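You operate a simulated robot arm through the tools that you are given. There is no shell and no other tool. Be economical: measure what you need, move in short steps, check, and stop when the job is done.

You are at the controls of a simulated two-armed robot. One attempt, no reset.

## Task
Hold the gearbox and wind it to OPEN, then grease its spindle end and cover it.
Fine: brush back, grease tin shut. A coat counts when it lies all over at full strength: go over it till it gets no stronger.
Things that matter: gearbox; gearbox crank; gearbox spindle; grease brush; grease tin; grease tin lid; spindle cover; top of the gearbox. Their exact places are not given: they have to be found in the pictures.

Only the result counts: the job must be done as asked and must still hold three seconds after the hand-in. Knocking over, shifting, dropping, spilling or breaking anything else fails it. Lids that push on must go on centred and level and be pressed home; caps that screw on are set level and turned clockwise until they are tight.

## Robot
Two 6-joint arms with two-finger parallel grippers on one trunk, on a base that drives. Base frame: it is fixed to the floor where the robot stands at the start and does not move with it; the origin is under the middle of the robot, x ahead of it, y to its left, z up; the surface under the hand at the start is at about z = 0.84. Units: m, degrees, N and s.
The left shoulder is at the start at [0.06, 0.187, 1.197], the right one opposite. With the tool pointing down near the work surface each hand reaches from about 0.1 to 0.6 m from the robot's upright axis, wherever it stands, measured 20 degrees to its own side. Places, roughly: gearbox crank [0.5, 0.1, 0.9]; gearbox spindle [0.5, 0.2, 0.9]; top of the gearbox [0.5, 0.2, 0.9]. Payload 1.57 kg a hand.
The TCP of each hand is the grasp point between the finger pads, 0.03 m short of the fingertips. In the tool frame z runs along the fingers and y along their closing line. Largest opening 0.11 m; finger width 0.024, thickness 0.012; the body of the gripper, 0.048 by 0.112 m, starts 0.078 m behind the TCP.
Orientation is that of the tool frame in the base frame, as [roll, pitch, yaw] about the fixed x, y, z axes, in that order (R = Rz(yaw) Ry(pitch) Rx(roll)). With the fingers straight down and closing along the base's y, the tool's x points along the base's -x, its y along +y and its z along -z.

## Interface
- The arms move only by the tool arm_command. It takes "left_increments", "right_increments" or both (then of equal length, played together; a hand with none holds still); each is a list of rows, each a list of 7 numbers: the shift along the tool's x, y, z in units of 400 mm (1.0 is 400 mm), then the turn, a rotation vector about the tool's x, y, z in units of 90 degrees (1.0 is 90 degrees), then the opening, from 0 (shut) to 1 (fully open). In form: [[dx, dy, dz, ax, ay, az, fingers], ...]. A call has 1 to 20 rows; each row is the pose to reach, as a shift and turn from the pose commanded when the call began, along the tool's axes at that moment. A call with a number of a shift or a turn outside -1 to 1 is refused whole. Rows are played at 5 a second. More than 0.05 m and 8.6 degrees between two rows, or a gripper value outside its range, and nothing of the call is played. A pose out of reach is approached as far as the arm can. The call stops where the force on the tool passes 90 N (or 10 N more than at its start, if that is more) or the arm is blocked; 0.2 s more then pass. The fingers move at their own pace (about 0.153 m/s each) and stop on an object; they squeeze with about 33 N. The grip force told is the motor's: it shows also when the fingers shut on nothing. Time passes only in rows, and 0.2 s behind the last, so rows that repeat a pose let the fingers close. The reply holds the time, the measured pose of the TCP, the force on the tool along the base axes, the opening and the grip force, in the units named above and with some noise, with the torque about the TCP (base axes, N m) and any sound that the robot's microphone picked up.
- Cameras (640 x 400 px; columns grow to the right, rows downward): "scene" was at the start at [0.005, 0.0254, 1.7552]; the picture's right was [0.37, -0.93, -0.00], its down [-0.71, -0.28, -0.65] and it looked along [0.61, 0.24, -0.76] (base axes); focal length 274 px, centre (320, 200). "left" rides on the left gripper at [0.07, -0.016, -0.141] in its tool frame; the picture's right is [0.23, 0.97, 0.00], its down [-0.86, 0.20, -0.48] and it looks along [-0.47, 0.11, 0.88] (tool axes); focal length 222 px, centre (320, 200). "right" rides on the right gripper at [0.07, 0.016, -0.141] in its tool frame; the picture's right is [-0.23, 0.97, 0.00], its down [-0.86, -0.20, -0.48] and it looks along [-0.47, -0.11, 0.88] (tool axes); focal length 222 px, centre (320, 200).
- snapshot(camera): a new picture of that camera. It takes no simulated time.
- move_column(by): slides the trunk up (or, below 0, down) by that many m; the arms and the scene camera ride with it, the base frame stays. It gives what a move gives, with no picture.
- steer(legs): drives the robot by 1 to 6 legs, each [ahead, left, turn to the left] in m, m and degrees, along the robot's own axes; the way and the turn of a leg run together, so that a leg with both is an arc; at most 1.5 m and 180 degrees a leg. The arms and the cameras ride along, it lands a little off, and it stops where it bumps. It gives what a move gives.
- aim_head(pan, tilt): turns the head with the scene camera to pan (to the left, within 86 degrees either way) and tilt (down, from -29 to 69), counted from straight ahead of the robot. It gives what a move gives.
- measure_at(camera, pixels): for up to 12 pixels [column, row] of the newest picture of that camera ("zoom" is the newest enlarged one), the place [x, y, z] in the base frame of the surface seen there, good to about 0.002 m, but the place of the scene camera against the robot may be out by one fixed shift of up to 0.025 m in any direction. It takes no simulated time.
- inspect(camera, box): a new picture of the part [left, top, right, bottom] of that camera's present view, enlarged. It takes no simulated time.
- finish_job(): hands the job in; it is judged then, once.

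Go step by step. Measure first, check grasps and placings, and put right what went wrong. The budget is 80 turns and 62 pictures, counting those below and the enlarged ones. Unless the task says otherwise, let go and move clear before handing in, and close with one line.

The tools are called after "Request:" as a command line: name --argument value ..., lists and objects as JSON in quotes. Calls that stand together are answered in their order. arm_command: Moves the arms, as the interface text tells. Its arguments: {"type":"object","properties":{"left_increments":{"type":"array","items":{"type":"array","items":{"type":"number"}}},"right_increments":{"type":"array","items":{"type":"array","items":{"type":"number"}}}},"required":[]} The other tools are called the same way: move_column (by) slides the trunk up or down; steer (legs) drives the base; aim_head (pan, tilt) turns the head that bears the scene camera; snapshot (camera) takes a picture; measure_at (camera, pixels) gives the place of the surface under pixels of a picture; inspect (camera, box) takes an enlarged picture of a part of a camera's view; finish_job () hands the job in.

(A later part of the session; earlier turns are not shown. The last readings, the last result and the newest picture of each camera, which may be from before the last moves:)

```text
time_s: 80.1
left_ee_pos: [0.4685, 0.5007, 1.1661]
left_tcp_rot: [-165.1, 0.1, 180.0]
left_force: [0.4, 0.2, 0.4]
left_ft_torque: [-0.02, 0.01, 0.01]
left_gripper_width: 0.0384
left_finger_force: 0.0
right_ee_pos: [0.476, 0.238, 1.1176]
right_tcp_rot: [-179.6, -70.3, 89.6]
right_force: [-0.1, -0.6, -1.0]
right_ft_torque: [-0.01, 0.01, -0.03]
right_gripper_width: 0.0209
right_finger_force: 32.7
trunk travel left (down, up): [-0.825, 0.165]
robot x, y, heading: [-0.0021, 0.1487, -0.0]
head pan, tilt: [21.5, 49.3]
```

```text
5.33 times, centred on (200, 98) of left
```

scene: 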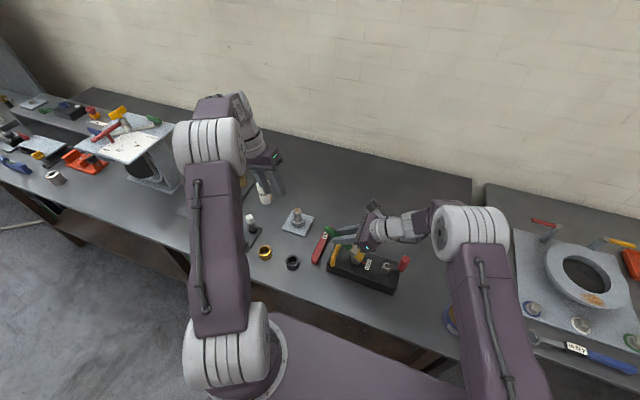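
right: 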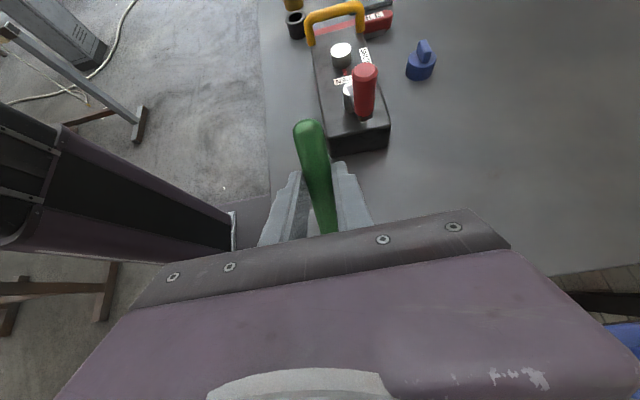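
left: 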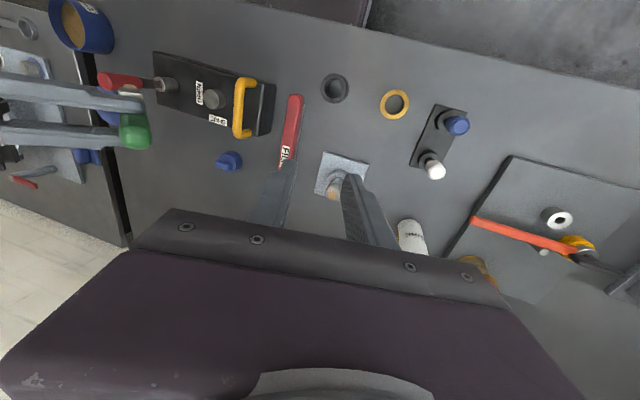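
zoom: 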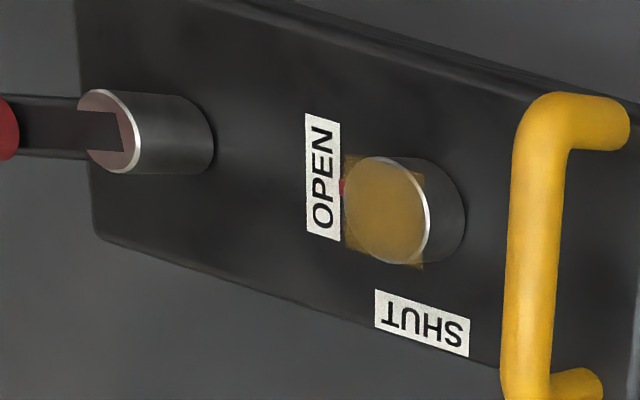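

The colour is unchanged, so the coat is full and even. Now I'll bring the brush back: move clear and take 45° off the hand tilt so the brush lies about level.

Request:
arm_command --right_increments '[[-0.0346, -0.019, -0.0952, 0, -0.083, 0, 0], [-0.0693, -0.038, -0.1903, 0, -0.167, 0, 0], [-0.1039, -0.0575, -0.2855, 0, -0.25, 0, 0], [-0.1385, -0.077, -0.3807, 0, -0.333, 0, 0], [-0.1732, -0.096, -0.4758, 0, -0.417, 0, 0], [-0.2078, -0.115, -0.571, 0, -0.5, 0, 0]]'

Request:
arm_command --right_increments '[[0, 0, 0, 0.038, 0, -0.0824, 0], [0, 0, 0, 0.0768, 0, -0.1647, 0], [0, 0, 0, 0.1153, 0, -0.2471, 0], [0, 0, 0, 0.1537, 0, -0.3295, 0], [0, 0, 0, 0.1921, 0, -0.4118, 0], [0, 0, 0, 0.2305, 0, -0.4942, 0], [0, 0, 0, 0.2689, 0, -0.5765, 0], [0, 0, 0, 0.3073, 0, -0.6589, 0], [0, 0, 0, 0.3458, 0, -0.7413, 0], [0, 0, 0, 0.3842, 0, -0.8236, 0], [0, 0, 0, 0.4226, 0, -0.906, 0]]'

Request:
inspect --camera "left" --box '[0, 20, 200, 145]'

```text
time_s: 81.5
left_ee_pos: [0.4673, 0.5029, 1.1652]
left_tcp_rot: [-165.0, 0.0, 179.9]
left_force: [0.2, -0.3, 0.0]
left_ft_torque: [0.01, -0.02, -0.03]
left_gripper_width: 0.0386
left_finger_force: 0.0
right_ee_pos: [0.4278, -0.0042, 1.1167]
right_tcp_rot: [-180.0, -25.0, 90.0]
right_force: [0.9, -0.3, -0.6]
right_ft_torque: [0.04, -0.01, -0.03]
right_gripper_width: 0.0211
right_finger_force: 33.2
trunk travel left (down, up): [-0.825, 0.165]
robot x, y, heading: [-0.0028, 0.1455, -0.1]
head pan, tilt: [21.5, 49.3]
```

```text
time_s: 83.9
left_ee_pos: [0.4685, 0.5041, 1.1649]
left_tcp_rot: [-165.0, 0.1, 179.9]
left_force: [-0.2, -0.3, -0.5]
left_ft_torque: [0.01, 0.0, 0.04]
left_gripper_width: 0.0387
left_finger_force: 0.0
right_ee_pos: [0.4291, -0.0042, 1.1164]
right_tcp_rot: [-179.9, -25.0, -179.8]
right_force: [-0.9, 0.3, -1.4]
right_ft_torque: [0.03, 0.0, -0.02]
right_gripper_width: 0.0209
right_finger_force: 33.1
trunk travel left (down, up): [-0.825, 0.165]
robot x, y, heading: [0.0004, 0.1477, -0.1]
head pan, tilt: [21.5, 49.3]
```

```text
3.20 times, centred on (100, 82) of left
```

zoom: 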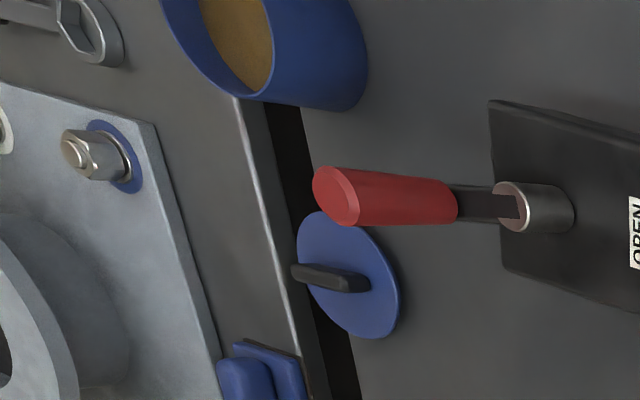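

The brush isn't in that view, so I'll check its level from the scene camera.

Request:
inspect --camera "scene" --box '[340, 160, 500, 260]'

```text
4.00 times, centred on (420, 210) of scene
```

zoom: 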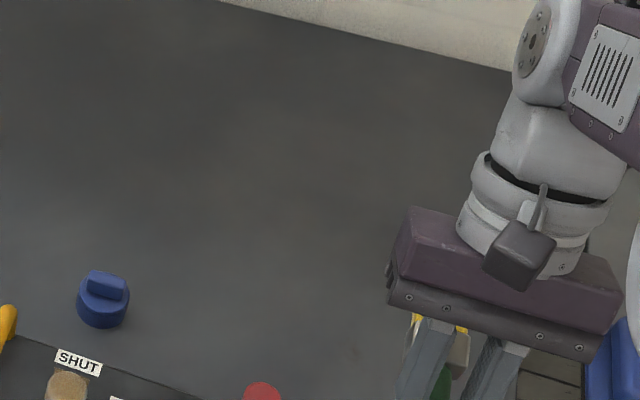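

Request:
measure_at --camera "zoom" --pixels '[[415, 318], [460, 330], [455, 350], [462, 345], [448, 372], [443, 390], [418, 325]]'

```text
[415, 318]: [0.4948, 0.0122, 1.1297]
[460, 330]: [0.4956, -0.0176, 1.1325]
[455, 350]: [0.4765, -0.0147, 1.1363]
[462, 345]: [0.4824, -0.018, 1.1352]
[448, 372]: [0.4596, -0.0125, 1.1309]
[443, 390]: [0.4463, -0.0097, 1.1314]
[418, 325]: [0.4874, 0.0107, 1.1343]
```

The brush is level (handle top and bristles within about 2 mm). I'll lower it to its old spot on the table.

Request:
arm_command --right_increments '[[-0.0442, 0, 0.0869, 0, 0, 0, 0], [-0.0884, 0, 0.1739, 0, 0, 0, 0], [-0.1326, 0, 0.2608, 0, 0, 0, 0], [-0.1768, 0, 0.3477, 0, 0, 0, 0], [-0.221, 0, 0.4347, 0, 0, 0, 0], [-0.265, 0, 0.5216, 0, 0, 0, 0], [-0.2685, 0, 0.5288, 0, 0, 0, 0]]'

```text
time_s: 85.5
left_ee_pos: [0.4692, 0.5038, 1.1648]
left_tcp_rot: [-165.0, 0.0, 180.0]
left_force: [0.5, -0.6, -0.5]
left_ft_torque: [0.01, -0.02, -0.01]
left_gripper_width: 0.0384
left_finger_force: 0.0
right_ee_pos: [0.4369, -0.0029, 0.8783]
right_tcp_rot: [179.9, -25.0, -180.0]
right_force: [1.3, 0.1, -0.7]
right_ft_torque: [0.02, 0.01, 0.0]
right_gripper_width: 0.0209
right_finger_force: 32.8
trunk travel left (down, up): [-0.825, 0.165]
robot x, y, heading: [0.0003, 0.1492, -0.1]
head pan, tilt: [21.5, 49.3]
```

No contact yet. I'll lower 4 mm more, open, and rise straight up.

Request:
arm_command --right_increments '[[-0.0021, 0, 0.0045, 0, 0, 0, 0], [-0.0042, 0, 0.0091, 0, 0, 0, 0], [-0.0042, 0, 0.0091, 0, 0, 0, 0.2], [-0.0042, 0, 0.0091, 0, 0, 0, 0.4], [-0.0042, 0, 0.0091, 0, 0, 0, 0.4], [0.03, 0, -0.065, 0, 0, 0, 0.4], [0.07, 0, -0.15, 0, 0, 0, 0.4], [0.1057, 0, -0.2265, 0, 0, 0, 0.4], [0.148, 0, -0.317, 0, 0, 0, 0.4]]'

Request:
snapshot --camera "right"

```text
time_s: 87.5
left_ee_pos: [0.4669, 0.5024, 1.1655]
left_tcp_rot: [-165.1, 0.1, 179.9]
left_force: [0.0, 0.4, -0.1]
left_ft_torque: [-0.01, -0.01, 0.0]
left_gripper_width: 0.0385
left_finger_force: 0.0
right_ee_pos: [0.4347, -0.0026, 1.0194]
right_tcp_rot: [180.0, -25.0, -180.0]
right_force: [-0.6, 0.4, 0.3]
right_ft_torque: [0.0, -0.01, 0.03]
right_gripper_width: 0.0441
right_finger_force: 0.1
trunk travel left (down, up): [-0.825, 0.165]
robot x, y, heading: [-0.0027, 0.1463, -0.1]
head pan, tilt: [21.5, 49.3]
```

```text
9 pictures are left
```

right: 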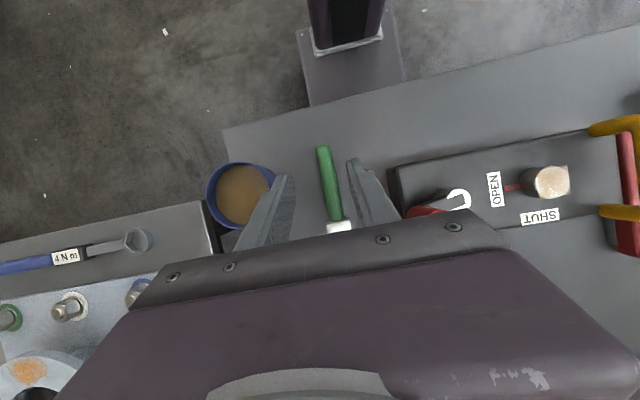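

The brush is back on the table, and the coat shows on the spindle top. Next is the tin lid. It may be at the edge of reach, so I'll measure the base-to-table clearance and a few other points.

Request:
measure_at --camera "right" --pixels '[[350, 95], [320, 100], [400, 75], [300, 112], [240, 200], [240, 163], [328, 165], [335, 222], [547, 182], [508, 188], [350, 60], [450, 80]]'

Request:
snapshot --camera "scene"

```text
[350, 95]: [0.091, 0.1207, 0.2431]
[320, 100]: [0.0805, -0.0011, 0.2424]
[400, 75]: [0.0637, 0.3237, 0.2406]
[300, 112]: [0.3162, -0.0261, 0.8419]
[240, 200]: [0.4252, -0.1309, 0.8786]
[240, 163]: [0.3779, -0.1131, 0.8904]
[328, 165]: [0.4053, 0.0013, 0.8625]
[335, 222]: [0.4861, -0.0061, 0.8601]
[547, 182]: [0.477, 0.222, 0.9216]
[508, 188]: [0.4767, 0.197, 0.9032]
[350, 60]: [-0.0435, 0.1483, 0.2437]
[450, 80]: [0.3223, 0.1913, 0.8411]
```

```text
8 pictures are left
```

scene: 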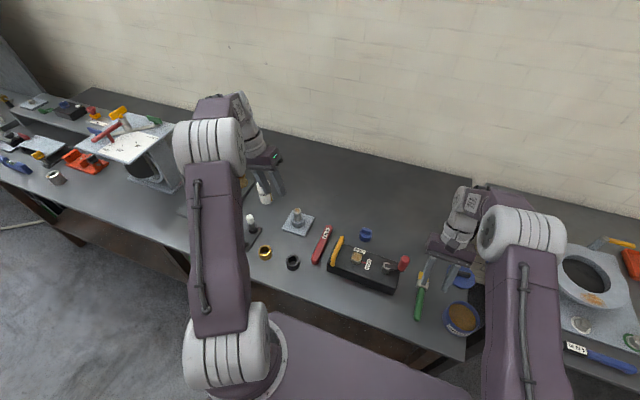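

Request:
measure_at --camera "scene" --pixels '[[350, 350], [350, 336], [350, 326], [420, 380], [420, 364], [420, 352], [300, 325], [463, 270], [463, 282], [365, 234], [366, 228], [455, 283]]'

```text
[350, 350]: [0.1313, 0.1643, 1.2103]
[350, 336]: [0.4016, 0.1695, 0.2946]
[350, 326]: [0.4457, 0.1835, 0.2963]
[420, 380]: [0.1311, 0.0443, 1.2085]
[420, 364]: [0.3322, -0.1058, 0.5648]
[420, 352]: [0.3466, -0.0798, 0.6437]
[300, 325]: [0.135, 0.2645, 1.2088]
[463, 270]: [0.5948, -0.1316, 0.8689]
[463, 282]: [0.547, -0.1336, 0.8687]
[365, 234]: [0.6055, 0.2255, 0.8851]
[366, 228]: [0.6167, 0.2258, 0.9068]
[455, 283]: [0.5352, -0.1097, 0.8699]
```

What I took for the base plate is the shoulder bar; the real base is ±0.175 m wide and low, so there's room ahead. I'll raise and level the right hand, then drive 7 cm ahead.

Request:
arm_command --right_increments '[[0.0423, 0, -0.0906, 0, -0.07, 0, 0.4], [0.0846, 0, -0.1812, 0, -0.14, 0, 0.6], [0.1, 0, -0.22, 0, -0.21, 0, 0.6], [0.12, 0, -0.255, 0, -0.278, 0, 0.6]]'

Request:
steer --legs '[[0.07, 0, 0]]'

```text
time_s: 88.5
left_ee_pos: [0.4672, 0.503, 1.1649]
left_tcp_rot: [-165.0, 0.1, 179.8]
left_force: [-0.8, 0.1, 0.7]
left_ft_torque: [-0.01, -0.02, 0.0]
left_gripper_width: 0.0387
left_finger_force: 0.2
right_ee_pos: [0.4339, -0.0036, 1.1313]
right_tcp_rot: [179.9, 0.1, -180.0]
right_force: [-0.3, 0.4, 0.3]
right_ft_torque: [0.01, 0.01, -0.02]
right_gripper_width: 0.0659
right_finger_force: 0.0
trunk travel left (down, up): [-0.825, 0.165]
robot x, y, heading: [-0.0003, 0.1486, -0.1]
head pan, tilt: [21.5, 49.3]
```

```text
time_s: 89.5
left_ee_pos: [0.5322, 0.5033, 1.1686]
left_tcp_rot: [-165.0, 0.2, -180.0]
left_force: [-0.4, 0.0, -0.2]
left_ft_torque: [0.01, -0.03, 0.0]
left_gripper_width: 0.0385
left_finger_force: 0.0
right_ee_pos: [0.4997, -0.0026, 1.1342]
right_tcp_rot: [179.9, 0.4, -180.0]
right_force: [-0.6, 0.0, -0.5]
right_ft_torque: [0.02, -0.07, 0.01]
right_gripper_width: 0.0658
right_finger_force: 0.2
trunk travel left (down, up): [-0.825, 0.165]
robot x, y, heading: [0.0706, 0.1512, -0.1]
head pan, tilt: [21.5, 49.3]
```

The drive was fine. I'll bring the right hand over the lid (yaw 90°, closing along x) and level the left hand above the blue cover.

Request:
arm_command --right_increments '[[-0.0159, -0.0259, 0.0255, 0, 0, 0.0909, 0.6], [-0.0318, -0.0518, 0.0509, 0, 0, 0.1818, 0.6], [-0.0477, -0.0777, 0.0764, 0, 0, 0.2727, 0.6], [-0.0636, -0.1036, 0.1018, 0, 0, 0.3636, 0.6], [-0.0795, -0.1295, 0.1273, 0, 0, 0.4545, 0.6], [-0.0955, -0.1555, 0.1527, 0, 0, 0.5455, 0.6], [-0.1114, -0.1814, 0.1782, 0, 0, 0.6364, 0.6], [-0.1273, -0.2073, 0.2036, 0, 0, 0.7273, 0.6], [-0.1432, -0.2332, 0.2291, 0, 0, 0.8182, 0.6], [-0.1591, -0.2591, 0.2545, 0, 0, 0.9091, 0.6], [-0.175, -0.285, 0.28, 0, 0, 1.0, 0.6]]' --left_increments '[[-0.0159, -0.0593, 0.0159, -0.0152, 0, 0, 0.35], [-0.0318, -0.1185, 0.0318, -0.0303, 0, 0, 0.35], [-0.0477, -0.1778, 0.0476, -0.0455, 0, 0, 0.35], [-0.0636, -0.2371, 0.0635, -0.0606, 0, 0, 0.35], [-0.0795, -0.2964, 0.0794, -0.0758, 0, 0, 0.35], [-0.0955, -0.3556, 0.0953, -0.0909, 0, 0, 0.35], [-0.1114, -0.4149, 0.1112, -0.1061, 0, 0, 0.35], [-0.1273, -0.4742, 0.1271, -0.1212, 0, 0, 0.35], [-0.1432, -0.5335, 0.1429, -0.1364, 0, 0, 0.35], [-0.1591, -0.5927, 0.1588, -0.1515, 0, 0, 0.35], [-0.175, -0.652, 0.1747, -0.1667, 0, 0, 0.35]]'

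Request:
snapshot --camera "right"

```text
time_s: 91.9
left_ee_pos: [0.6083, 0.2319, 1.1651]
left_tcp_rot: [179.9, 0.0, 180.0]
left_force: [0.8, -0.7, 0.9]
left_ft_torque: [0.01, 0.04, 0.0]
left_gripper_width: 0.0384
left_finger_force: 0.0
right_ee_pos: [0.5753, -0.119, 1.0184]
right_tcp_rot: [179.9, -0.2, 89.8]
right_force: [-1.2, -0.4, -0.6]
right_ft_torque: [0.03, -0.01, 0.0]
right_gripper_width: 0.0659
right_finger_force: 0.1
trunk travel left (down, up): [-0.825, 0.165]
robot x, y, heading: [0.0685, 0.149, -0.1]
head pan, tilt: [21.5, 49.3]
```

```text
7 pictures are left
```

right: 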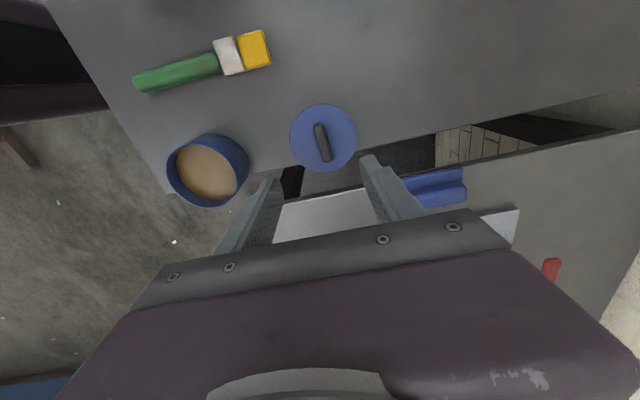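

A clear view: the lid is centred near (323,138) with its bar running (319,124)–(327,160), and the tin is at (208,170). Measuring.

Request:
measure_at --camera "right" --pixels '[[319, 127], [323, 142], [327, 157], [290, 138], [355, 138], [323, 106], [322, 170], [168, 170], [247, 165], [208, 135], [205, 205], [208, 172]]'

Request:
measure_at --camera "right" --pixels '[[305, 130], [345, 150], [175, 185], [240, 150], [185, 145], [230, 190], [195, 68], [255, 48], [138, 78], [228, 56], [264, 65], [270, 40]]'

```text
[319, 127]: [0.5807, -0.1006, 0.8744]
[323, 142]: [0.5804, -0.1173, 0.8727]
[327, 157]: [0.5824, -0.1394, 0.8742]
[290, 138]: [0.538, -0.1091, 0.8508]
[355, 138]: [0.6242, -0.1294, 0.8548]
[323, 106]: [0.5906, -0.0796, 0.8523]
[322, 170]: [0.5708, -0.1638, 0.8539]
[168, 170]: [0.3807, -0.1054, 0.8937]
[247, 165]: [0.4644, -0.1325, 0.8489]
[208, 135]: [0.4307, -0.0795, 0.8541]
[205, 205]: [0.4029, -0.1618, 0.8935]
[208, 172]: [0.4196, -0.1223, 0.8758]
```

```text
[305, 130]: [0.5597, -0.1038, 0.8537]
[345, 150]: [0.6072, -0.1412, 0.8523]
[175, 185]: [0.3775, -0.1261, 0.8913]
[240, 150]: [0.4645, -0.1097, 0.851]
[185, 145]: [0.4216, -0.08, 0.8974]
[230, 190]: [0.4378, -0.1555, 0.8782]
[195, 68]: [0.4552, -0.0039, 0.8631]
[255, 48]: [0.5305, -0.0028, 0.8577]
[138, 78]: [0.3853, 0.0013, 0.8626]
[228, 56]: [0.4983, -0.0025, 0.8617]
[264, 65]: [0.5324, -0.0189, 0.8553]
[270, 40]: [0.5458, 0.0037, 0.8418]
```

In the right frame the lid centre is (0.581,−0.120) with its bar along y and top at z 0.874. The tin centre is (0.4195,−0.122), rim z 0.894. I'll grip the bar and lift.

Request:
arm_command --right_increments '[[-0.0025, 0.0143, 0.1, 0, 0, 0, 0.4], [-0.0025, 0.0143, 0.2, 0, 0, 0, 0.4], [-0.0025, 0.0143, 0.29, 0, 0, 0, 0.4], [-0.0025, 0.0143, 0.325, 0, 0, 0, 0.4], [-0.0025, 0.0143, 0.325, 0, 0, 0, 0], [-0.0025, 0.0143, 0.325, 0, 0, 0, 0], [-0.0025, 0.0143, 0.325, 0, 0, 0, 0]]'

```text
time_s: 93.5
left_ee_pos: [0.6079, 0.2327, 1.165]
left_tcp_rot: [179.9, 0.0, 179.9]
left_force: [0.5, -0.3, 0.2]
left_ft_torque: [-0.05, 0.0, -0.02]
left_gripper_width: 0.0386
left_finger_force: 0.1
right_ee_pos: [0.5816, -0.1172, 0.8876]
right_tcp_rot: [180.0, -0.1, 90.0]
right_force: [-0.4, -0.6, -0.3]
right_ft_torque: [0.0, 0.04, 0.02]
right_gripper_width: 0.0129
right_finger_force: 29.6
trunk travel left (down, up): [-0.825, 0.165]
robot x, y, heading: [0.0703, 0.1502, -0.0]
head pan, tilt: [21.5, 49.3]
```

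The bar is gripped. I'll lift the lid and carry it to just above the tin.

Request:
arm_command --right_increments '[[0, 0, -0.08, 0, 0, 0, 0], [0, 0, -0.16, 0, 0, 0, 0], [0, 0, -0.23, 0, 0, 0, 0], [-0.001, -0.1, -0.24, 0, 0, 0, 0], [-0.003, -0.2, -0.24, 0, 0, 0, 0], [-0.004, -0.3, -0.24, 0, 0, 0, 0], [-0.005, -0.404, -0.24, 0, 0, 0, 0], [-0.005, -0.404, -0.2, 0, 0, 0, 0], [-0.005, -0.404, -0.17, 0, 0, 0, 0], [-0.005, -0.404, -0.16, 0, 0, 0, 0]]'

Request:
snapshot --camera "right"

```text
time_s: 95.7
left_ee_pos: [0.6072, 0.2342, 1.1643]
left_tcp_rot: [180.0, 0.0, 180.0]
left_force: [0.3, 0.0, 0.2]
left_ft_torque: [0.01, 0.0, -0.01]
left_gripper_width: 0.0385
left_finger_force: 0.1
right_ee_pos: [0.42, -0.1193, 0.9534]
right_tcp_rot: [-179.9, -0.1, 89.9]
right_force: [0.1, -0.5, -0.3]
right_ft_torque: [-0.01, -0.02, 0.02]
right_gripper_width: 0.0125
right_finger_force: 29.7
trunk travel left (down, up): [-0.825, 0.165]
robot x, y, heading: [0.0697, 0.1489, -0.2]
head pan, tilt: [21.5, 49.3]
```

```text
6 pictures are left
```

right: 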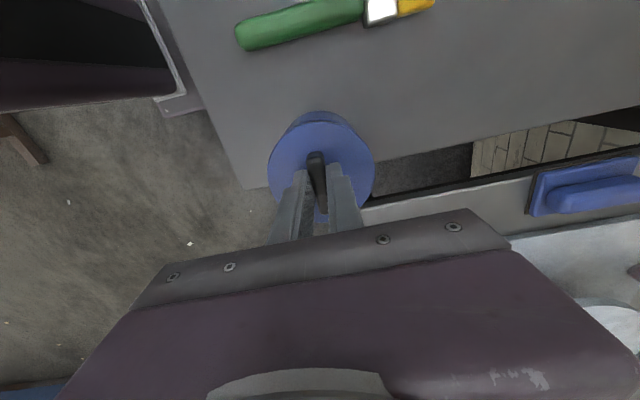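

The lid hides the tin apart from a sliver of its wall at (320,115). I'll measure the lid edges to check centring.

Request:
measure_at --camera "right" --pixels '[[272, 172], [372, 170], [320, 123], [345, 130], [290, 135], [320, 115], [305, 116], [335, 116], [363, 195], [276, 188]]'

```text
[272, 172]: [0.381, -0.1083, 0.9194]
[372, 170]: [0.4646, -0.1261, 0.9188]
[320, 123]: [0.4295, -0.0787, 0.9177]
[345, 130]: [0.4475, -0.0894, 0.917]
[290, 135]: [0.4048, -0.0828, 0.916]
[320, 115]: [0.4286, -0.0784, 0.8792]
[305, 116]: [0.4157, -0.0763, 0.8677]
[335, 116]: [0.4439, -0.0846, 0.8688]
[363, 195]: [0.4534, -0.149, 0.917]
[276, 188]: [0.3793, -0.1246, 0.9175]
```

The lid centre is (0.422,−0.1205) against the tin at (0.420,−0.1215). I'll nudge it and press down in small steps.

Request:
arm_command --right_increments '[[-0.0025, -0.005, 0, 0, 0, 0, 0], [-0.0025, -0.005, 0.02, 0, 0, 0, 0], [-0.0025, -0.005, 0.035, 0, 0, 0, 0], [-0.0025, -0.005, 0.045, 0, 0, 0, 0], [-0.0025, -0.005, 0.053, 0, 0, 0, 0], [-0.0025, -0.005, 0.058, 0, 0, 0, 0], [-0.0025, -0.005, 0.063, 0, 0, 0, 0]]'

```text
time_s: 97.3
left_ee_pos: [0.603, 0.2386, 1.1677]
left_tcp_rot: [-179.8, 0.2, 179.8]
left_force: [-0.3, 0.7, -0.8]
left_ft_torque: [0.0, -0.02, 0.0]
left_gripper_width: 0.0384
left_finger_force: 0.1
right_ee_pos: [0.4183, -0.1195, 0.9332]
right_tcp_rot: [179.1, 0.2, 89.9]
right_force: [11.3, -4.6, 88.3]
right_ft_torque: [-0.7, 1.19, 0.04]
right_gripper_width: 0.0144
right_finger_force: 30.7
trunk travel left (down, up): [-0.825, 0.165]
robot x, y, heading: [0.0672, 0.1484, 0.0]
head pan, tilt: [21.5, 49.3]
```

The press reached 88 N at z 0.933, with no click reported. I'll release, rise and check whether the lid is down and level.

Request:
arm_command --right_increments '[[0, 0, -0.015, 0, 0, 0, 0], [0, 0, -0.015, 0, 0, 0, 0.3], [0, 0, -0.015, 0, 0, 0, 0.4], [0, 0, -0.12, 0, 0, 0, 0.4], [0.05, 0, -0.22, 0, 0, 0, 0.4]]'

Request:
snapshot --camera "right"

```text
time_s: 98.5
left_ee_pos: [0.6057, 0.2359, 1.1649]
left_tcp_rot: [-179.9, 0.0, 180.0]
left_force: [0.1, 1.2, -0.4]
left_ft_torque: [-0.03, -0.01, -0.02]
left_gripper_width: 0.0384
left_finger_force: 0.1
right_ee_pos: [0.4144, -0.0979, 1.015]
right_tcp_rot: [-179.9, 0.0, 90.0]
right_force: [-0.5, -0.6, 0.0]
right_ft_torque: [-0.02, 0.02, 0.02]
right_gripper_width: 0.0442
right_finger_force: 0.0
trunk travel left (down, up): [-0.825, 0.165]
robot x, y, heading: [0.0716, 0.151, -0.1]
head pan, tilt: [21.5, 49.3]
```

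```text
5 pictures are left
```

right: 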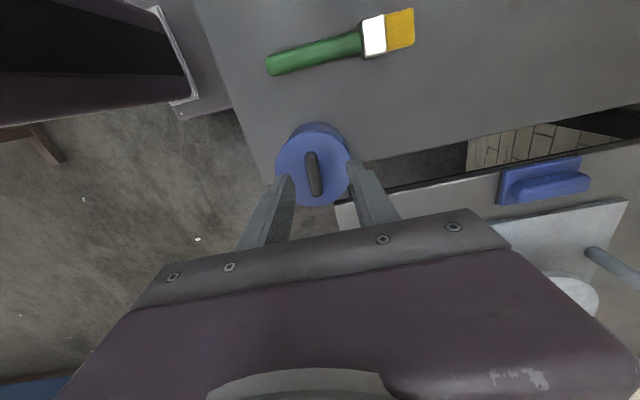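

Request:
measure_at --camera "right" --pixels '[[285, 165], [340, 165], [315, 140], [325, 195], [312, 172], [300, 195], [335, 145], [295, 145], [311, 160], [316, 190], [320, 126], [305, 128]]'

```text
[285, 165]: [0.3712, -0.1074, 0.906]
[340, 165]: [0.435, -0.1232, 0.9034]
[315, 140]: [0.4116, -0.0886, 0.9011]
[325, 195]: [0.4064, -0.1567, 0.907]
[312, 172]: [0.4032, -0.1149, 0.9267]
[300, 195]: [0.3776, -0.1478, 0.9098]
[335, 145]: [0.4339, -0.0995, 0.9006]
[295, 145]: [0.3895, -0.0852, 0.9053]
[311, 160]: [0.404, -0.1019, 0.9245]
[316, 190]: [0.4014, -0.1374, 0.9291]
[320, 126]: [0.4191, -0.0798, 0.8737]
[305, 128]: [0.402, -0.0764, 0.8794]
```

The lid and tin both read about x≈0.403, and the lid is tilted about 4° (high at −x/−y). I'll check the brush as a reference to see whether the tin slid or the frame shifted.

Request:
measure_at --camera "right" --pixels '[[373, 36], [400, 30], [272, 65], [320, 55], [340, 120], [345, 128], [310, 122], [330, 124], [278, 165], [348, 165], [300, 203], [290, 200]]'

Request:
inspect --camera "right" --box '[240, 105, 400, 205]'

```text
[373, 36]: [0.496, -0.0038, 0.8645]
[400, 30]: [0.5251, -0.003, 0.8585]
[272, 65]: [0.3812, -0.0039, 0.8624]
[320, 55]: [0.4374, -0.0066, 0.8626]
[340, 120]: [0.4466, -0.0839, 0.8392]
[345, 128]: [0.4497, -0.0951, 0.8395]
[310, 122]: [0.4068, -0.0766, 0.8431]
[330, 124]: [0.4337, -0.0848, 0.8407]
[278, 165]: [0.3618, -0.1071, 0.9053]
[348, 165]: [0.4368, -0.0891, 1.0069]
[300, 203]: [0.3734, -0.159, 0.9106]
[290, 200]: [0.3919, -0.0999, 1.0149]
```

```text
4.00 times, centred on (320, 155) of right
```

zoom: 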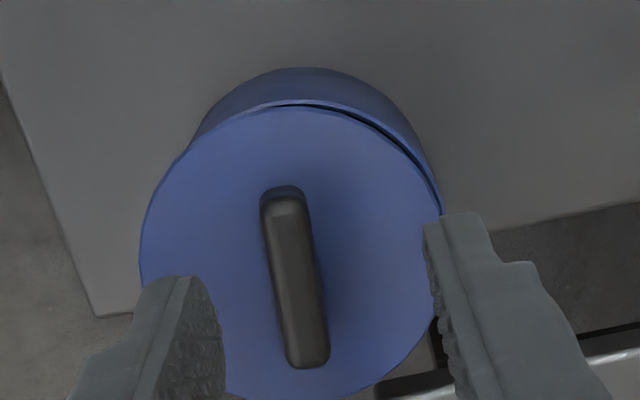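

The zoom shows the tin's rim exposed on its +x/+y side, so the lid sits shifted to −x and cocked. Measuring both edges.

Request:
measure_at --camera "zoom" --pixels '[[345, 92], [385, 115], [415, 145], [433, 175], [300, 112], [370, 128], [405, 158], [432, 205], [148, 230], [170, 175], [400, 340], [235, 385]]'

Request:
measure_at --camera "zoom" --pixels '[[290, 72], [250, 80], [220, 108], [200, 140], [283, 190], [308, 365], [320, 102], [350, 110], [390, 135], [412, 155], [435, 190], [270, 100]]'

```text
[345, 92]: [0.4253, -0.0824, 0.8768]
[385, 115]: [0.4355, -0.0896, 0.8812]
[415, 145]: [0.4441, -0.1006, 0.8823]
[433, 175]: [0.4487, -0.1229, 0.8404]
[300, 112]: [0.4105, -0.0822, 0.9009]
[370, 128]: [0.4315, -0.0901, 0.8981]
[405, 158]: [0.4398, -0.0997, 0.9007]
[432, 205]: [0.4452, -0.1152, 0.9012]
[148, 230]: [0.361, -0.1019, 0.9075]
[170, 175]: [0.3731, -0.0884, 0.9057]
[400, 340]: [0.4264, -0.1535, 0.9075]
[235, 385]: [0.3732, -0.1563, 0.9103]
```

```text
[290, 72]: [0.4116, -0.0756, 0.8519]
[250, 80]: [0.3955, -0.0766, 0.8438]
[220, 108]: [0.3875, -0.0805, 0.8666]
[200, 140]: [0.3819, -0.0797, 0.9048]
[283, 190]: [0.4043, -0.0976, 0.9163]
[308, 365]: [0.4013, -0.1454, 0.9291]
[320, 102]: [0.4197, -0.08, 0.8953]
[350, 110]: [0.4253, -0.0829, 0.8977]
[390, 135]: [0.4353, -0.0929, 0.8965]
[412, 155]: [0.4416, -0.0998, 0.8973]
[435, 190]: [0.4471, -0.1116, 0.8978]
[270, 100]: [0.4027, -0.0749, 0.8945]
```

The tin slid about 14 mm under the press, and the lid sits 4–5 mm off it towards (−x,−y). I'll re-grip the bar, lift the lid 12 mm, shift it onto the tin's centre and lower it gently.

Request:
arm_command --right_increments '[[-0.059, -0.0285, 0.06, 0, 0, 0, 0.4], [-0.059, -0.0285, 0.13, 0, 0, 0, 0.4], [-0.059, -0.0285, 0.185, 0, 0, 0, 0.4], [-0.059, -0.0285, 0.185, 0, 0, 0, 0], [-0.059, -0.0285, 0.185, 0, 0, 0, 0], [-0.059, -0.0285, 0.185, 0, 0, 0, 0], [-0.059, -0.0285, 0.155, 0, 0, 0, 0], [-0.0515, -0.0185, 0.15, 0, 0, 0, 0]]'

Request:
snapshot --camera "right"

```text
time_s: 100.3
left_ee_pos: [0.6075, 0.2335, 1.1645]
left_tcp_rot: [179.9, 0.1, -180.0]
left_force: [0.3, -0.6, 0.1]
left_ft_torque: [0.02, 0.02, 0.01]
left_gripper_width: 0.0385
left_finger_force: 0.1
right_ee_pos: [0.4109, -0.1227, 0.9563]
right_tcp_rot: [179.9, -0.1, 89.9]
right_force: [-0.5, -0.1, 0.0]
right_ft_torque: [-0.03, 0.0, -0.02]
right_gripper_width: 0.0129
right_finger_force: 29.7
trunk travel left (down, up): [-0.825, 0.165]
robot x, y, heading: [0.0684, 0.1508, -0.0]
head pan, tilt: [21.5, 49.3]
```

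```text
3 pictures are left
```

right: 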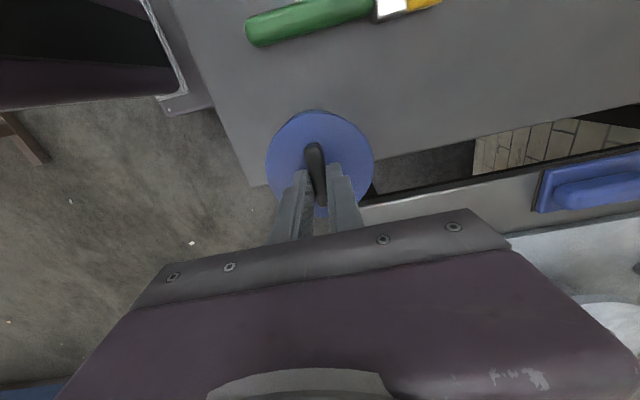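

Request:
measure_at --camera "right" --pixels '[[269, 168], [370, 165], [315, 114], [345, 123], [287, 127], [366, 185], [272, 180], [320, 125], [340, 150], [290, 160], [325, 111], [350, 119]]'

```text
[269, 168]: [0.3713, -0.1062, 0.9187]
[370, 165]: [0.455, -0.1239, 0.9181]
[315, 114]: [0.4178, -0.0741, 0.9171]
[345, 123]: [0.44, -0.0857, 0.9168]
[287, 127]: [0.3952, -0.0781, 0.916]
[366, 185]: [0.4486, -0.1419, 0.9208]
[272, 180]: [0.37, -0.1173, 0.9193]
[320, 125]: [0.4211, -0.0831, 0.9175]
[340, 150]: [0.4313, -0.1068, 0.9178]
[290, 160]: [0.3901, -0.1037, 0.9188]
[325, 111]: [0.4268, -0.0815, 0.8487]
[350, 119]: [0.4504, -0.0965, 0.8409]
```

The lid is level within about 2°, but base jitter blurs the frames. I'll look for slivers of tin wall beside the lid in this same picture.

Request:
measure_at --camera "right" --pixels '[[300, 113], [308, 110], [320, 109], [330, 111], [338, 114], [345, 117], [352, 123], [358, 129], [364, 137], [368, 145], [373, 180], [370, 190]]'

Request:
measure_at --camera "right" --pixels '[[341, 116], [348, 119], [355, 126], [361, 132], [335, 113], [250, 30], [300, 20], [378, 8], [408, 4], [272, 145], [268, 185], [265, 175]]'

```text
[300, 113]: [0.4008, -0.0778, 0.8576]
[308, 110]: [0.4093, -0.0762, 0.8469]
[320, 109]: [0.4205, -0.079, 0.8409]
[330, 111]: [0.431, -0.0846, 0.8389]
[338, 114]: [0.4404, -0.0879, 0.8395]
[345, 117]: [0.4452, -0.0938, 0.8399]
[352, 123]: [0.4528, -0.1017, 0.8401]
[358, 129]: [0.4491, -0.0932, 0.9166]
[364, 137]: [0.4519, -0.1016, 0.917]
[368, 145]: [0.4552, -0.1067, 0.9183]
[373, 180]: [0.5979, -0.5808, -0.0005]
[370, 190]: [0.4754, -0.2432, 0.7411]
```

```text
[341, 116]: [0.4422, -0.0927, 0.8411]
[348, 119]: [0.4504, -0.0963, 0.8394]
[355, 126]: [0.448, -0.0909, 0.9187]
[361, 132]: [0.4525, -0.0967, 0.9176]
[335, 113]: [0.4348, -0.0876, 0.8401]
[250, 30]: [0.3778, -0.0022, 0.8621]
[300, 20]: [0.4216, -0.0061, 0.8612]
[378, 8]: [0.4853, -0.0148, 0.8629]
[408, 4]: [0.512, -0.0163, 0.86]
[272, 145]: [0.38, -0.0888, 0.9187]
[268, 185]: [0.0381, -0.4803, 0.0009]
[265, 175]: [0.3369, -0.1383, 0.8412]
```

In this frame the tin is at about (0.408,−0.120) and the lid at (0.4125,−0.1175). I'll shift (−3,−4) mm and lower gently to contact.

Request:
arm_command --right_increments '[[-0.01, -0.0075, 0, 0, 0, 0, 0], [-0.01, -0.0075, 0.015, 0, 0, 0, 0], [-0.01, -0.0075, 0.025, 0, 0, 0, 0], [-0.01, -0.0075, 0.032, 0, 0, 0, 0], [-0.01, -0.0075, 0.037, 0, 0, 0, 0]]'

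```text
time_s: 101.5
left_ee_pos: [0.6058, 0.2349, 1.1656]
left_tcp_rot: [180.0, 0.1, 179.9]
left_force: [-0.1, -0.2, 0.4]
left_ft_torque: [-0.02, -0.01, 0.03]
left_gripper_width: 0.0386
left_finger_force: 0.1
right_ee_pos: [0.4057, -0.1241, 0.9438]
right_tcp_rot: [179.8, 0.0, 90.0]
right_force: [-2.7, -4.1, 21.0]
right_ft_torque: [-0.59, -0.39, -0.08]
right_gripper_width: 0.0132
right_finger_force: 29.8
trunk travel left (down, up): [-0.825, 0.165]
robot x, y, heading: [0.0682, 0.1484, 0.1]
head pan, tilt: [21.5, 49.3]
```

Contact is 21 N with the reaction at (+24,−20) mm, so the plug rim rides on that side. I'll lift slightly, shift (−2.5,+2.5) mm and lower again.

Request:
arm_command --right_increments '[[0, 0, -0.01, 0, 0, 0, 0], [0.006, -0.006, -0.01, 0, 0, 0, 0], [0.006, -0.006, -0.003, 0, 0, 0, 0], [0.006, -0.006, 0.003, 0, 0, 0, 0], [0.006, -0.006, 0.006, 0, 0, 0, 0]]'

```text
time_s: 102.7
left_ee_pos: [0.6066, 0.2325, 1.165]
left_tcp_rot: [-179.9, 0.1, 180.0]
left_force: [-0.1, -0.3, -0.1]
left_ft_torque: [-0.03, -0.05, 0.01]
left_gripper_width: 0.0384
left_finger_force: 0.0
right_ee_pos: [0.4032, -0.1224, 0.939]
right_tcp_rot: [-180.0, -0.2, 90.0]
right_force: [-0.3, -0.3, 0.8]
right_ft_torque: [0.03, -0.05, -0.02]
right_gripper_width: 0.0128
right_finger_force: 29.6
trunk travel left (down, up): [-0.825, 0.165]
robot x, y, heading: [0.0713, 0.1479, -0.1]
head pan, tilt: [21.5, 49.3]
```

It dropped below the earlier contact height with no force, so the plug is entering. Now I'll press it home in small steps.

Request:
arm_command --right_increments '[[0, 0, 0.006, 0, 0, 0, 0], [0, 0, 0.012, 0, 0, 0, 0], [0, 0, 0.017, 0, 0, 0, 0], [0, 0, 0.022, 0, 0, 0, 0]]'

```text
time_s: 103.7
left_ee_pos: [0.606, 0.234, 1.1648]
left_tcp_rot: [-179.9, 0.1, 180.0]
left_force: [-0.1, 0.4, 0.4]
left_ft_torque: [0.01, 0.0, 0.0]
left_gripper_width: 0.0382
left_finger_force: 0.1
right_ee_pos: [0.4055, -0.1225, 0.93]
right_tcp_rot: [180.0, 0.1, 89.9]
right_force: [3.0, -2.7, 24.4]
right_ft_torque: [-0.07, -0.06, -0.05]
right_gripper_width: 0.0129
right_finger_force: 29.5
trunk travel left (down, up): [-0.825, 0.165]
robot x, y, heading: [0.0686, 0.1497, -0.1]
head pan, tilt: [21.5, 49.3]
```

Force 24 N and well centred (almost no torque). Pressing further until it is firmly home.

Request:
arm_command --right_increments '[[0, 0, 0.004, 0, 0, 0, 0], [0, 0, 0.008, 0, 0, 0, 0], [0, 0, 0.012, 0, 0, 0, 0], [0, 0, 0.016, 0, 0, 0, 0]]'

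```text
time_s: 104.7
left_ee_pos: [0.6022, 0.2356, 1.1668]
left_tcp_rot: [-179.8, 0.3, 179.9]
left_force: [0.5, -0.2, 0.0]
left_ft_torque: [-0.04, 0.02, 0.01]
left_gripper_width: 0.038
left_finger_force: 0.1
right_ee_pos: [0.4046, -0.1232, 0.9295]
right_tcp_rot: [179.2, 0.4, 89.9]
right_force: [-7.3, -0.8, 60.9]
right_ft_torque: [0.73, 1.04, 0.08]
right_gripper_width: 0.0129
right_finger_force: 29.6
trunk travel left (down, up): [-0.825, 0.165]
robot x, y, heading: [0.0686, 0.1443, 0.1]
head pan, tilt: [21.5, 49.3]
stopped in row 4 (right hand): the force on the tool passed its limit at 94 N (the readings are from after the stop); the commanded pose is now the measured one
```

The lid is hard home: z 0.9295 both at 24 N and at 94 N. I'll release it, rise clear, and take a left picture of the cover and spindle.

Request:
arm_command --right_increments '[[0, 0, 0, 0, 0, 0, 0.2], [0, 0, 0, 0, 0, 0, 0.4], [0, 0, -0.1, 0, 0, 0, 0.4], [0, 0, -0.2, 0, 0, 0, 0.4], [0, 0, -0.3, 0, 0, 0, 0.4]]'

Request:
snapshot --camera "left"

```text
time_s: 105.9
left_ee_pos: [0.6066, 0.2333, 1.1646]
left_tcp_rot: [-180.0, 0.0, 179.8]
left_force: [0.3, -0.3, 0.3]
left_ft_torque: [0.03, 0.0, 0.01]
left_gripper_width: 0.0386
left_finger_force: 0.1
right_ee_pos: [0.4052, -0.1245, 1.047]
right_tcp_rot: [179.7, 0.1, 90.0]
right_force: [-0.9, 0.1, -0.6]
right_ft_torque: [0.0, 0.03, 0.02]
right_gripper_width: 0.0438
right_finger_force: 0.0
trunk travel left (down, up): [-0.825, 0.165]
robot x, y, heading: [0.0679, 0.1491, -0.2]
head pan, tilt: [21.5, 49.3]
```

```text
2 pictures are left
5 turns are left
```

left: 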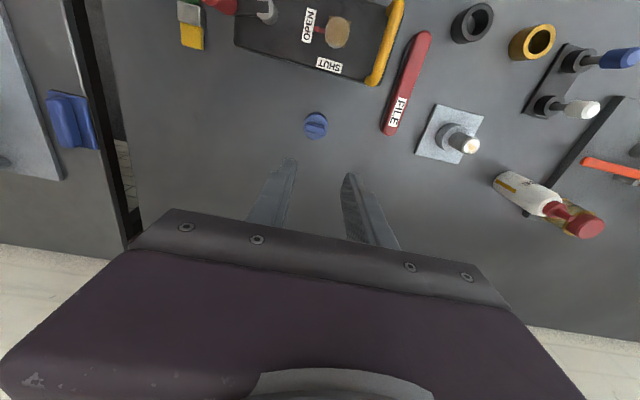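

I have 5 turns left, so I'll measure the cover (316,125) and the spindle (338,32) from this single picture.

Request:
measure_at --camera "left" --pixels '[[305, 125], [328, 122], [316, 113], [317, 137], [308, 127], [324, 122], [338, 18], [338, 48], [324, 33], [350, 33], [338, 33], [316, 118]]'

Request:
inspect --camera "left" --box '[280, 0, 380, 150]'

Request:
measure_at --camera "left" --pixels '[[330, 20], [346, 22], [330, 45], [346, 45], [327, 130], [306, 118], [316, 124], [320, 123], [312, 125], [316, 130], [398, 20], [378, 75]]'

```text
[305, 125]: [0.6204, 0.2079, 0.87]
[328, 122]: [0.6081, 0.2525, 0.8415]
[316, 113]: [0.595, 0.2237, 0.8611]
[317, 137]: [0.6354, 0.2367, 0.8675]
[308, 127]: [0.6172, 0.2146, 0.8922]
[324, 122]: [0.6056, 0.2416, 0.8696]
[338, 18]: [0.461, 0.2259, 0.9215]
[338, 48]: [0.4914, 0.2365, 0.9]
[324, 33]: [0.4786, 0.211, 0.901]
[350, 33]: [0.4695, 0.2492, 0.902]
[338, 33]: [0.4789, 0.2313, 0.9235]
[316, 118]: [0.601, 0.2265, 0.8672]
```

```text
2.67 times, centred on (330, 75) of left
```

zoom: 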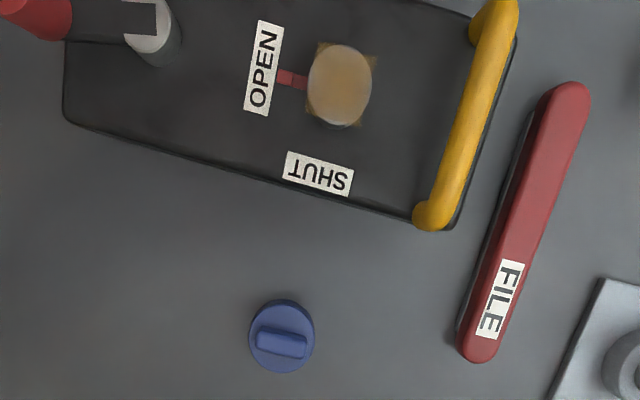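

```text
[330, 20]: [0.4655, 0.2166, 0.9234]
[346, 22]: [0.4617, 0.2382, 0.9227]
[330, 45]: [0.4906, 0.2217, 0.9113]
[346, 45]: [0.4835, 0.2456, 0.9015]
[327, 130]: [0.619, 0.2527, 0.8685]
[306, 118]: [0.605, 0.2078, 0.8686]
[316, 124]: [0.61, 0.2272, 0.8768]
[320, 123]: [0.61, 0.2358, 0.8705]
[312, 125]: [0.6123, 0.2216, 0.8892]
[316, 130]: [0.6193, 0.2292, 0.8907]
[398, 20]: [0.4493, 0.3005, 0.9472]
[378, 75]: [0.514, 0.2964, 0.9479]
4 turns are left
```

In one frame the cover centre is at about (0.617,0.2286), wing along y with body top at 0.869. The spindle centre is (0.478,0.2305), top 0.923. I'll turn the left hand 90°, grip the wing, lift, and carry the cover to just above the spindle.

Request:
arm_command --left_increments '[[-0.0024, -0.0011, 0.0374, 0, 0, 0.0909, 0.4], [-0.0047, -0.0021, 0.0748, 0, 0, 0.1818, 0.4], [-0.0071, -0.0032, 0.1122, 0, 0, 0.2727, 0.4], [-0.0095, -0.0043, 0.1496, 0, 0, 0.3636, 0.4], [-0.0118, -0.0054, 0.187, 0, 0, 0.4545, 0.4], [-0.0142, -0.0064, 0.2245, 0, 0, 0.5455, 0.4], [-0.0165, -0.0075, 0.2619, 0, 0, 0.6364, 0.4], [-0.0189, -0.0086, 0.2993, 0, 0, 0.7273, 0.4], [-0.0213, -0.0097, 0.3367, 0, 0, 0.8182, 0.4], [-0.0236, -0.0107, 0.3741, 0, 0, 0.9091, 0.4], [-0.026, -0.0118, 0.4115, 0, 0, 1.0, 0.4]]'

Request:
arm_command --left_increments '[[0, 0, 0.1, 0, 0, 0, 0.4], [0, 0, 0.2, 0, 0, 0, 0.4], [0, 0, 0.2475, 0, 0, 0, 0.4], [0, 0, 0.2475, 0, 0, 0, 0.1], [0, 0, 0.2475, 0, 0, 0, 0], [0, 0, 0.2475, 0, 0, 0, 0], [0, 0, 0.2475, 0, 0, 0, 0]]'

Request:
arm_command --left_increments '[[0, 0, -0.1, 0, 0, 0, 0], [0, 0, -0.2, 0, 0, 0, 0], [0, 0, -0.275, 0, 0, 0, 0], [0.0012, -0.087, -0.275, 0, 0, 0, 0], [0.0024, -0.174, -0.275, 0, 0, 0, 0], [0.0036, -0.261, -0.275, 0, 0, 0, 0], [0.0048, -0.3475, -0.275, 0, 0, 0, 0], [0.0048, -0.3475, -0.24, 0, 0, 0, 0], [0.0048, -0.3475, -0.222, 0, 0, 0, 0]]'

Request:
snapshot --camera "left"

Request:
measure_at --camera "left" --pixels '[[320, 150], [310, 160], [330, 160], [320, 140], [320, 130], [300, 150], [340, 150], [310, 130], [330, 130], [320, 170], [300, 130], [340, 130]]'

```text
time_s: 108.3
left_ee_pos: [0.6177, 0.2286, 0.9991]
left_tcp_rot: [180.0, 0.0, 89.7]
left_force: [0.5, 0.4, 0.0]
left_ft_torque: [0.02, 0.0, 0.01]
left_gripper_width: 0.0442
left_finger_force: 0.0
right_ee_pos: [0.4059, -0.1245, 1.0465]
right_tcp_rot: [179.7, 0.2, 90.0]
right_force: [0.2, -0.4, 0.6]
right_ft_torque: [0.03, -0.01, 0.02]
right_gripper_width: 0.0442
right_finger_force: 0.0
trunk travel left (down, up): [-0.825, 0.165]
robot x, y, heading: [0.0677, 0.148, -0.1]
head pan, tilt: [21.5, 49.3]
```

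```text
time_s: 109.9
left_ee_pos: [0.6172, 0.2284, 0.9021]
left_tcp_rot: [-180.0, -0.1, 90.0]
left_force: [-1.3, -0.3, 0.7]
left_ft_torque: [0.01, 0.0, 0.01]
left_gripper_width: 0.0127
left_finger_force: 29.3
right_ee_pos: [0.4064, -0.1243, 1.046]
right_tcp_rot: [179.6, 0.2, 90.0]
right_force: [0.2, -0.3, 1.2]
right_ft_torque: [-0.01, -0.03, 0.0]
right_gripper_width: 0.0444
right_finger_force: 0.0
trunk travel left (down, up): [-0.825, 0.165]
robot x, y, heading: [0.0739, 0.1475, 0.0]
head pan, tilt: [21.5, 49.3]
```

```text
time_s: 111.9
left_ee_pos: [0.4801, 0.2299, 0.9893]
left_tcp_rot: [180.0, 0.1, 89.8]
left_force: [-1.0, 0.7, -0.6]
left_ft_torque: [0.03, 0.0, 0.0]
left_gripper_width: 0.013
left_finger_force: 29.9
right_ee_pos: [0.4071, -0.1257, 1.0457]
right_tcp_rot: [179.7, 0.1, 90.0]
right_force: [0.3, -0.3, -0.7]
right_ft_torque: [0.04, -0.03, -0.02]
right_gripper_width: 0.0443
right_finger_force: 0.1
trunk travel left (down, up): [-0.825, 0.165]
robot x, y, heading: [0.0664, 0.1501, -0.2]
head pan, tilt: [21.5, 49.3]
```

```text
0 pictures are left
```

left: 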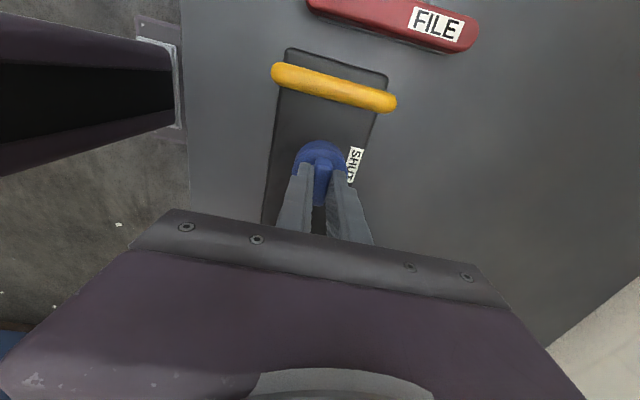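

```text
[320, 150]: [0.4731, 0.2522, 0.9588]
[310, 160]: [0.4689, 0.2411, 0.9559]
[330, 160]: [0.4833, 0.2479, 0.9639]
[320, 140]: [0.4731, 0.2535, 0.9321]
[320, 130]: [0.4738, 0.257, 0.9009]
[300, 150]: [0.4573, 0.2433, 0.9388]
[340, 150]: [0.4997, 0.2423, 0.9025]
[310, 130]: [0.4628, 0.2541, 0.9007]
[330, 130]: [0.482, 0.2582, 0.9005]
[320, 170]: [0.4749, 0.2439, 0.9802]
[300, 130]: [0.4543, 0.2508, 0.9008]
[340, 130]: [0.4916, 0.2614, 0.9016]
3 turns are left
```

The cover is held level about 6 mm above the spindle. Its centre is about (0.477,0.232), matching the spindle within about 1–2 mm. I'll lower it gently to see whether it slips over.

Request:
arm_command --left_increments '[[0, 0, 0.008, 0, 0, 0, 0], [0, 0, 0.014, 0, 0, 0, 0], [0, 0, 0.02, 0, 0, 0, 0], [0, 0, 0.026, 0, 0, 0, 0], [0, 0, 0.031, 0, 0, 0, 0]]'

Request:
measure_at --camera "left" --pixels '[[290, 75], [335, 87], [380, 100], [356, 158], [290, 60], [385, 80]]'

```text
time_s: 113.1
left_ee_pos: [0.4797, 0.2295, 0.9787]
left_tcp_rot: [179.7, 0.0, 89.9]
left_force: [6.2, 3.8, 32.1]
left_ft_torque: [0.14, 0.3, -0.09]
left_gripper_width: 0.0132
left_finger_force: 30.2
right_ee_pos: [0.4049, -0.1242, 1.047]
right_tcp_rot: [179.6, 0.1, 90.0]
right_force: [-0.6, 0.0, -0.2]
right_ft_torque: [0.01, 0.02, 0.01]
right_gripper_width: 0.044
right_finger_force: 0.0
trunk travel left (down, up): [-0.825, 0.165]
robot x, y, heading: [0.0687, 0.1467, -0.5]
head pan, tilt: [21.5, 49.3]
```

```text
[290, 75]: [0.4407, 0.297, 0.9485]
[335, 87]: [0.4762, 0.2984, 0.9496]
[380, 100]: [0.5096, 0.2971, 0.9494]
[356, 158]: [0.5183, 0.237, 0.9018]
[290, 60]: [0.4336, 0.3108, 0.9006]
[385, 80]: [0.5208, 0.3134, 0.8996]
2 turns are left
```

Contact of 32 N, with the reaction at x≈−20 mm and y≈0. The cover's −x wall is riding on the spindle edge, so the cover is too far in +x. I'll lift 3 mm, shift −2.5 mm in x and lower again.

Request:
arm_command --left_increments '[[0, 0, -0.015, 0, 0, 0, 0], [0, -0.00625, -0.015, 0, 0, 0, 0], [0, -0.00625, -0.015, 0, 0, 0, 0], [0, -0.00625, -0.005, 0, 0, 0, 0], [0, -0.00625, 0.001, 0, 0, 0, 0], [0, -0.00625, 0.005, 0, 0, 0, 0], [0, -0.00625, 0.005, 0, 0, 0, 0]]'

Request:
arm_command --left_increments '[[0, 0, 0.002, 0, 0, 0, 0]]'

```text
time_s: 114.7
left_ee_pos: [0.4766, 0.2309, 0.9754]
left_tcp_rot: [-180.0, 0.1, 89.9]
left_force: [-0.3, -0.1, -0.9]
left_ft_torque: [-0.01, -0.02, 0.0]
left_gripper_width: 0.0127
left_finger_force: 29.9
right_ee_pos: [0.4057, -0.1253, 1.0452]
right_tcp_rot: [179.7, 0.1, 90.0]
right_force: [-0.6, 0.4, 0.1]
right_ft_torque: [0.02, 0.03, 0.01]
right_gripper_width: 0.0441
right_finger_force: 0.1
trunk travel left (down, up): [-0.825, 0.165]
robot x, y, heading: [0.0669, 0.1482, -0.3]
head pan, tilt: [21.5, 49.3]
```

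```text
time_s: 115.1
left_ee_pos: [0.4772, 0.2296, 0.9746]
left_tcp_rot: [180.0, 0.0, 89.9]
left_force: [0.2, 0.7, 0.7]
left_ft_torque: [-0.04, -0.01, 0.01]
left_gripper_width: 0.0123
left_finger_force: 29.4
right_ee_pos: [0.4072, -0.125, 1.046]
right_tcp_rot: [179.5, 0.0, 90.0]
right_force: [0.6, -0.3, 0.1]
right_ft_torque: [0.02, 0.02, -0.03]
right_gripper_width: 0.044
right_finger_force: 0.1
trunk travel left (down, up): [-0.825, 0.165]
robot x, y, heading: [0.0713, 0.1506, -0.1]
head pan, tilt: [21.5, 49.3]
1 turns are left
```

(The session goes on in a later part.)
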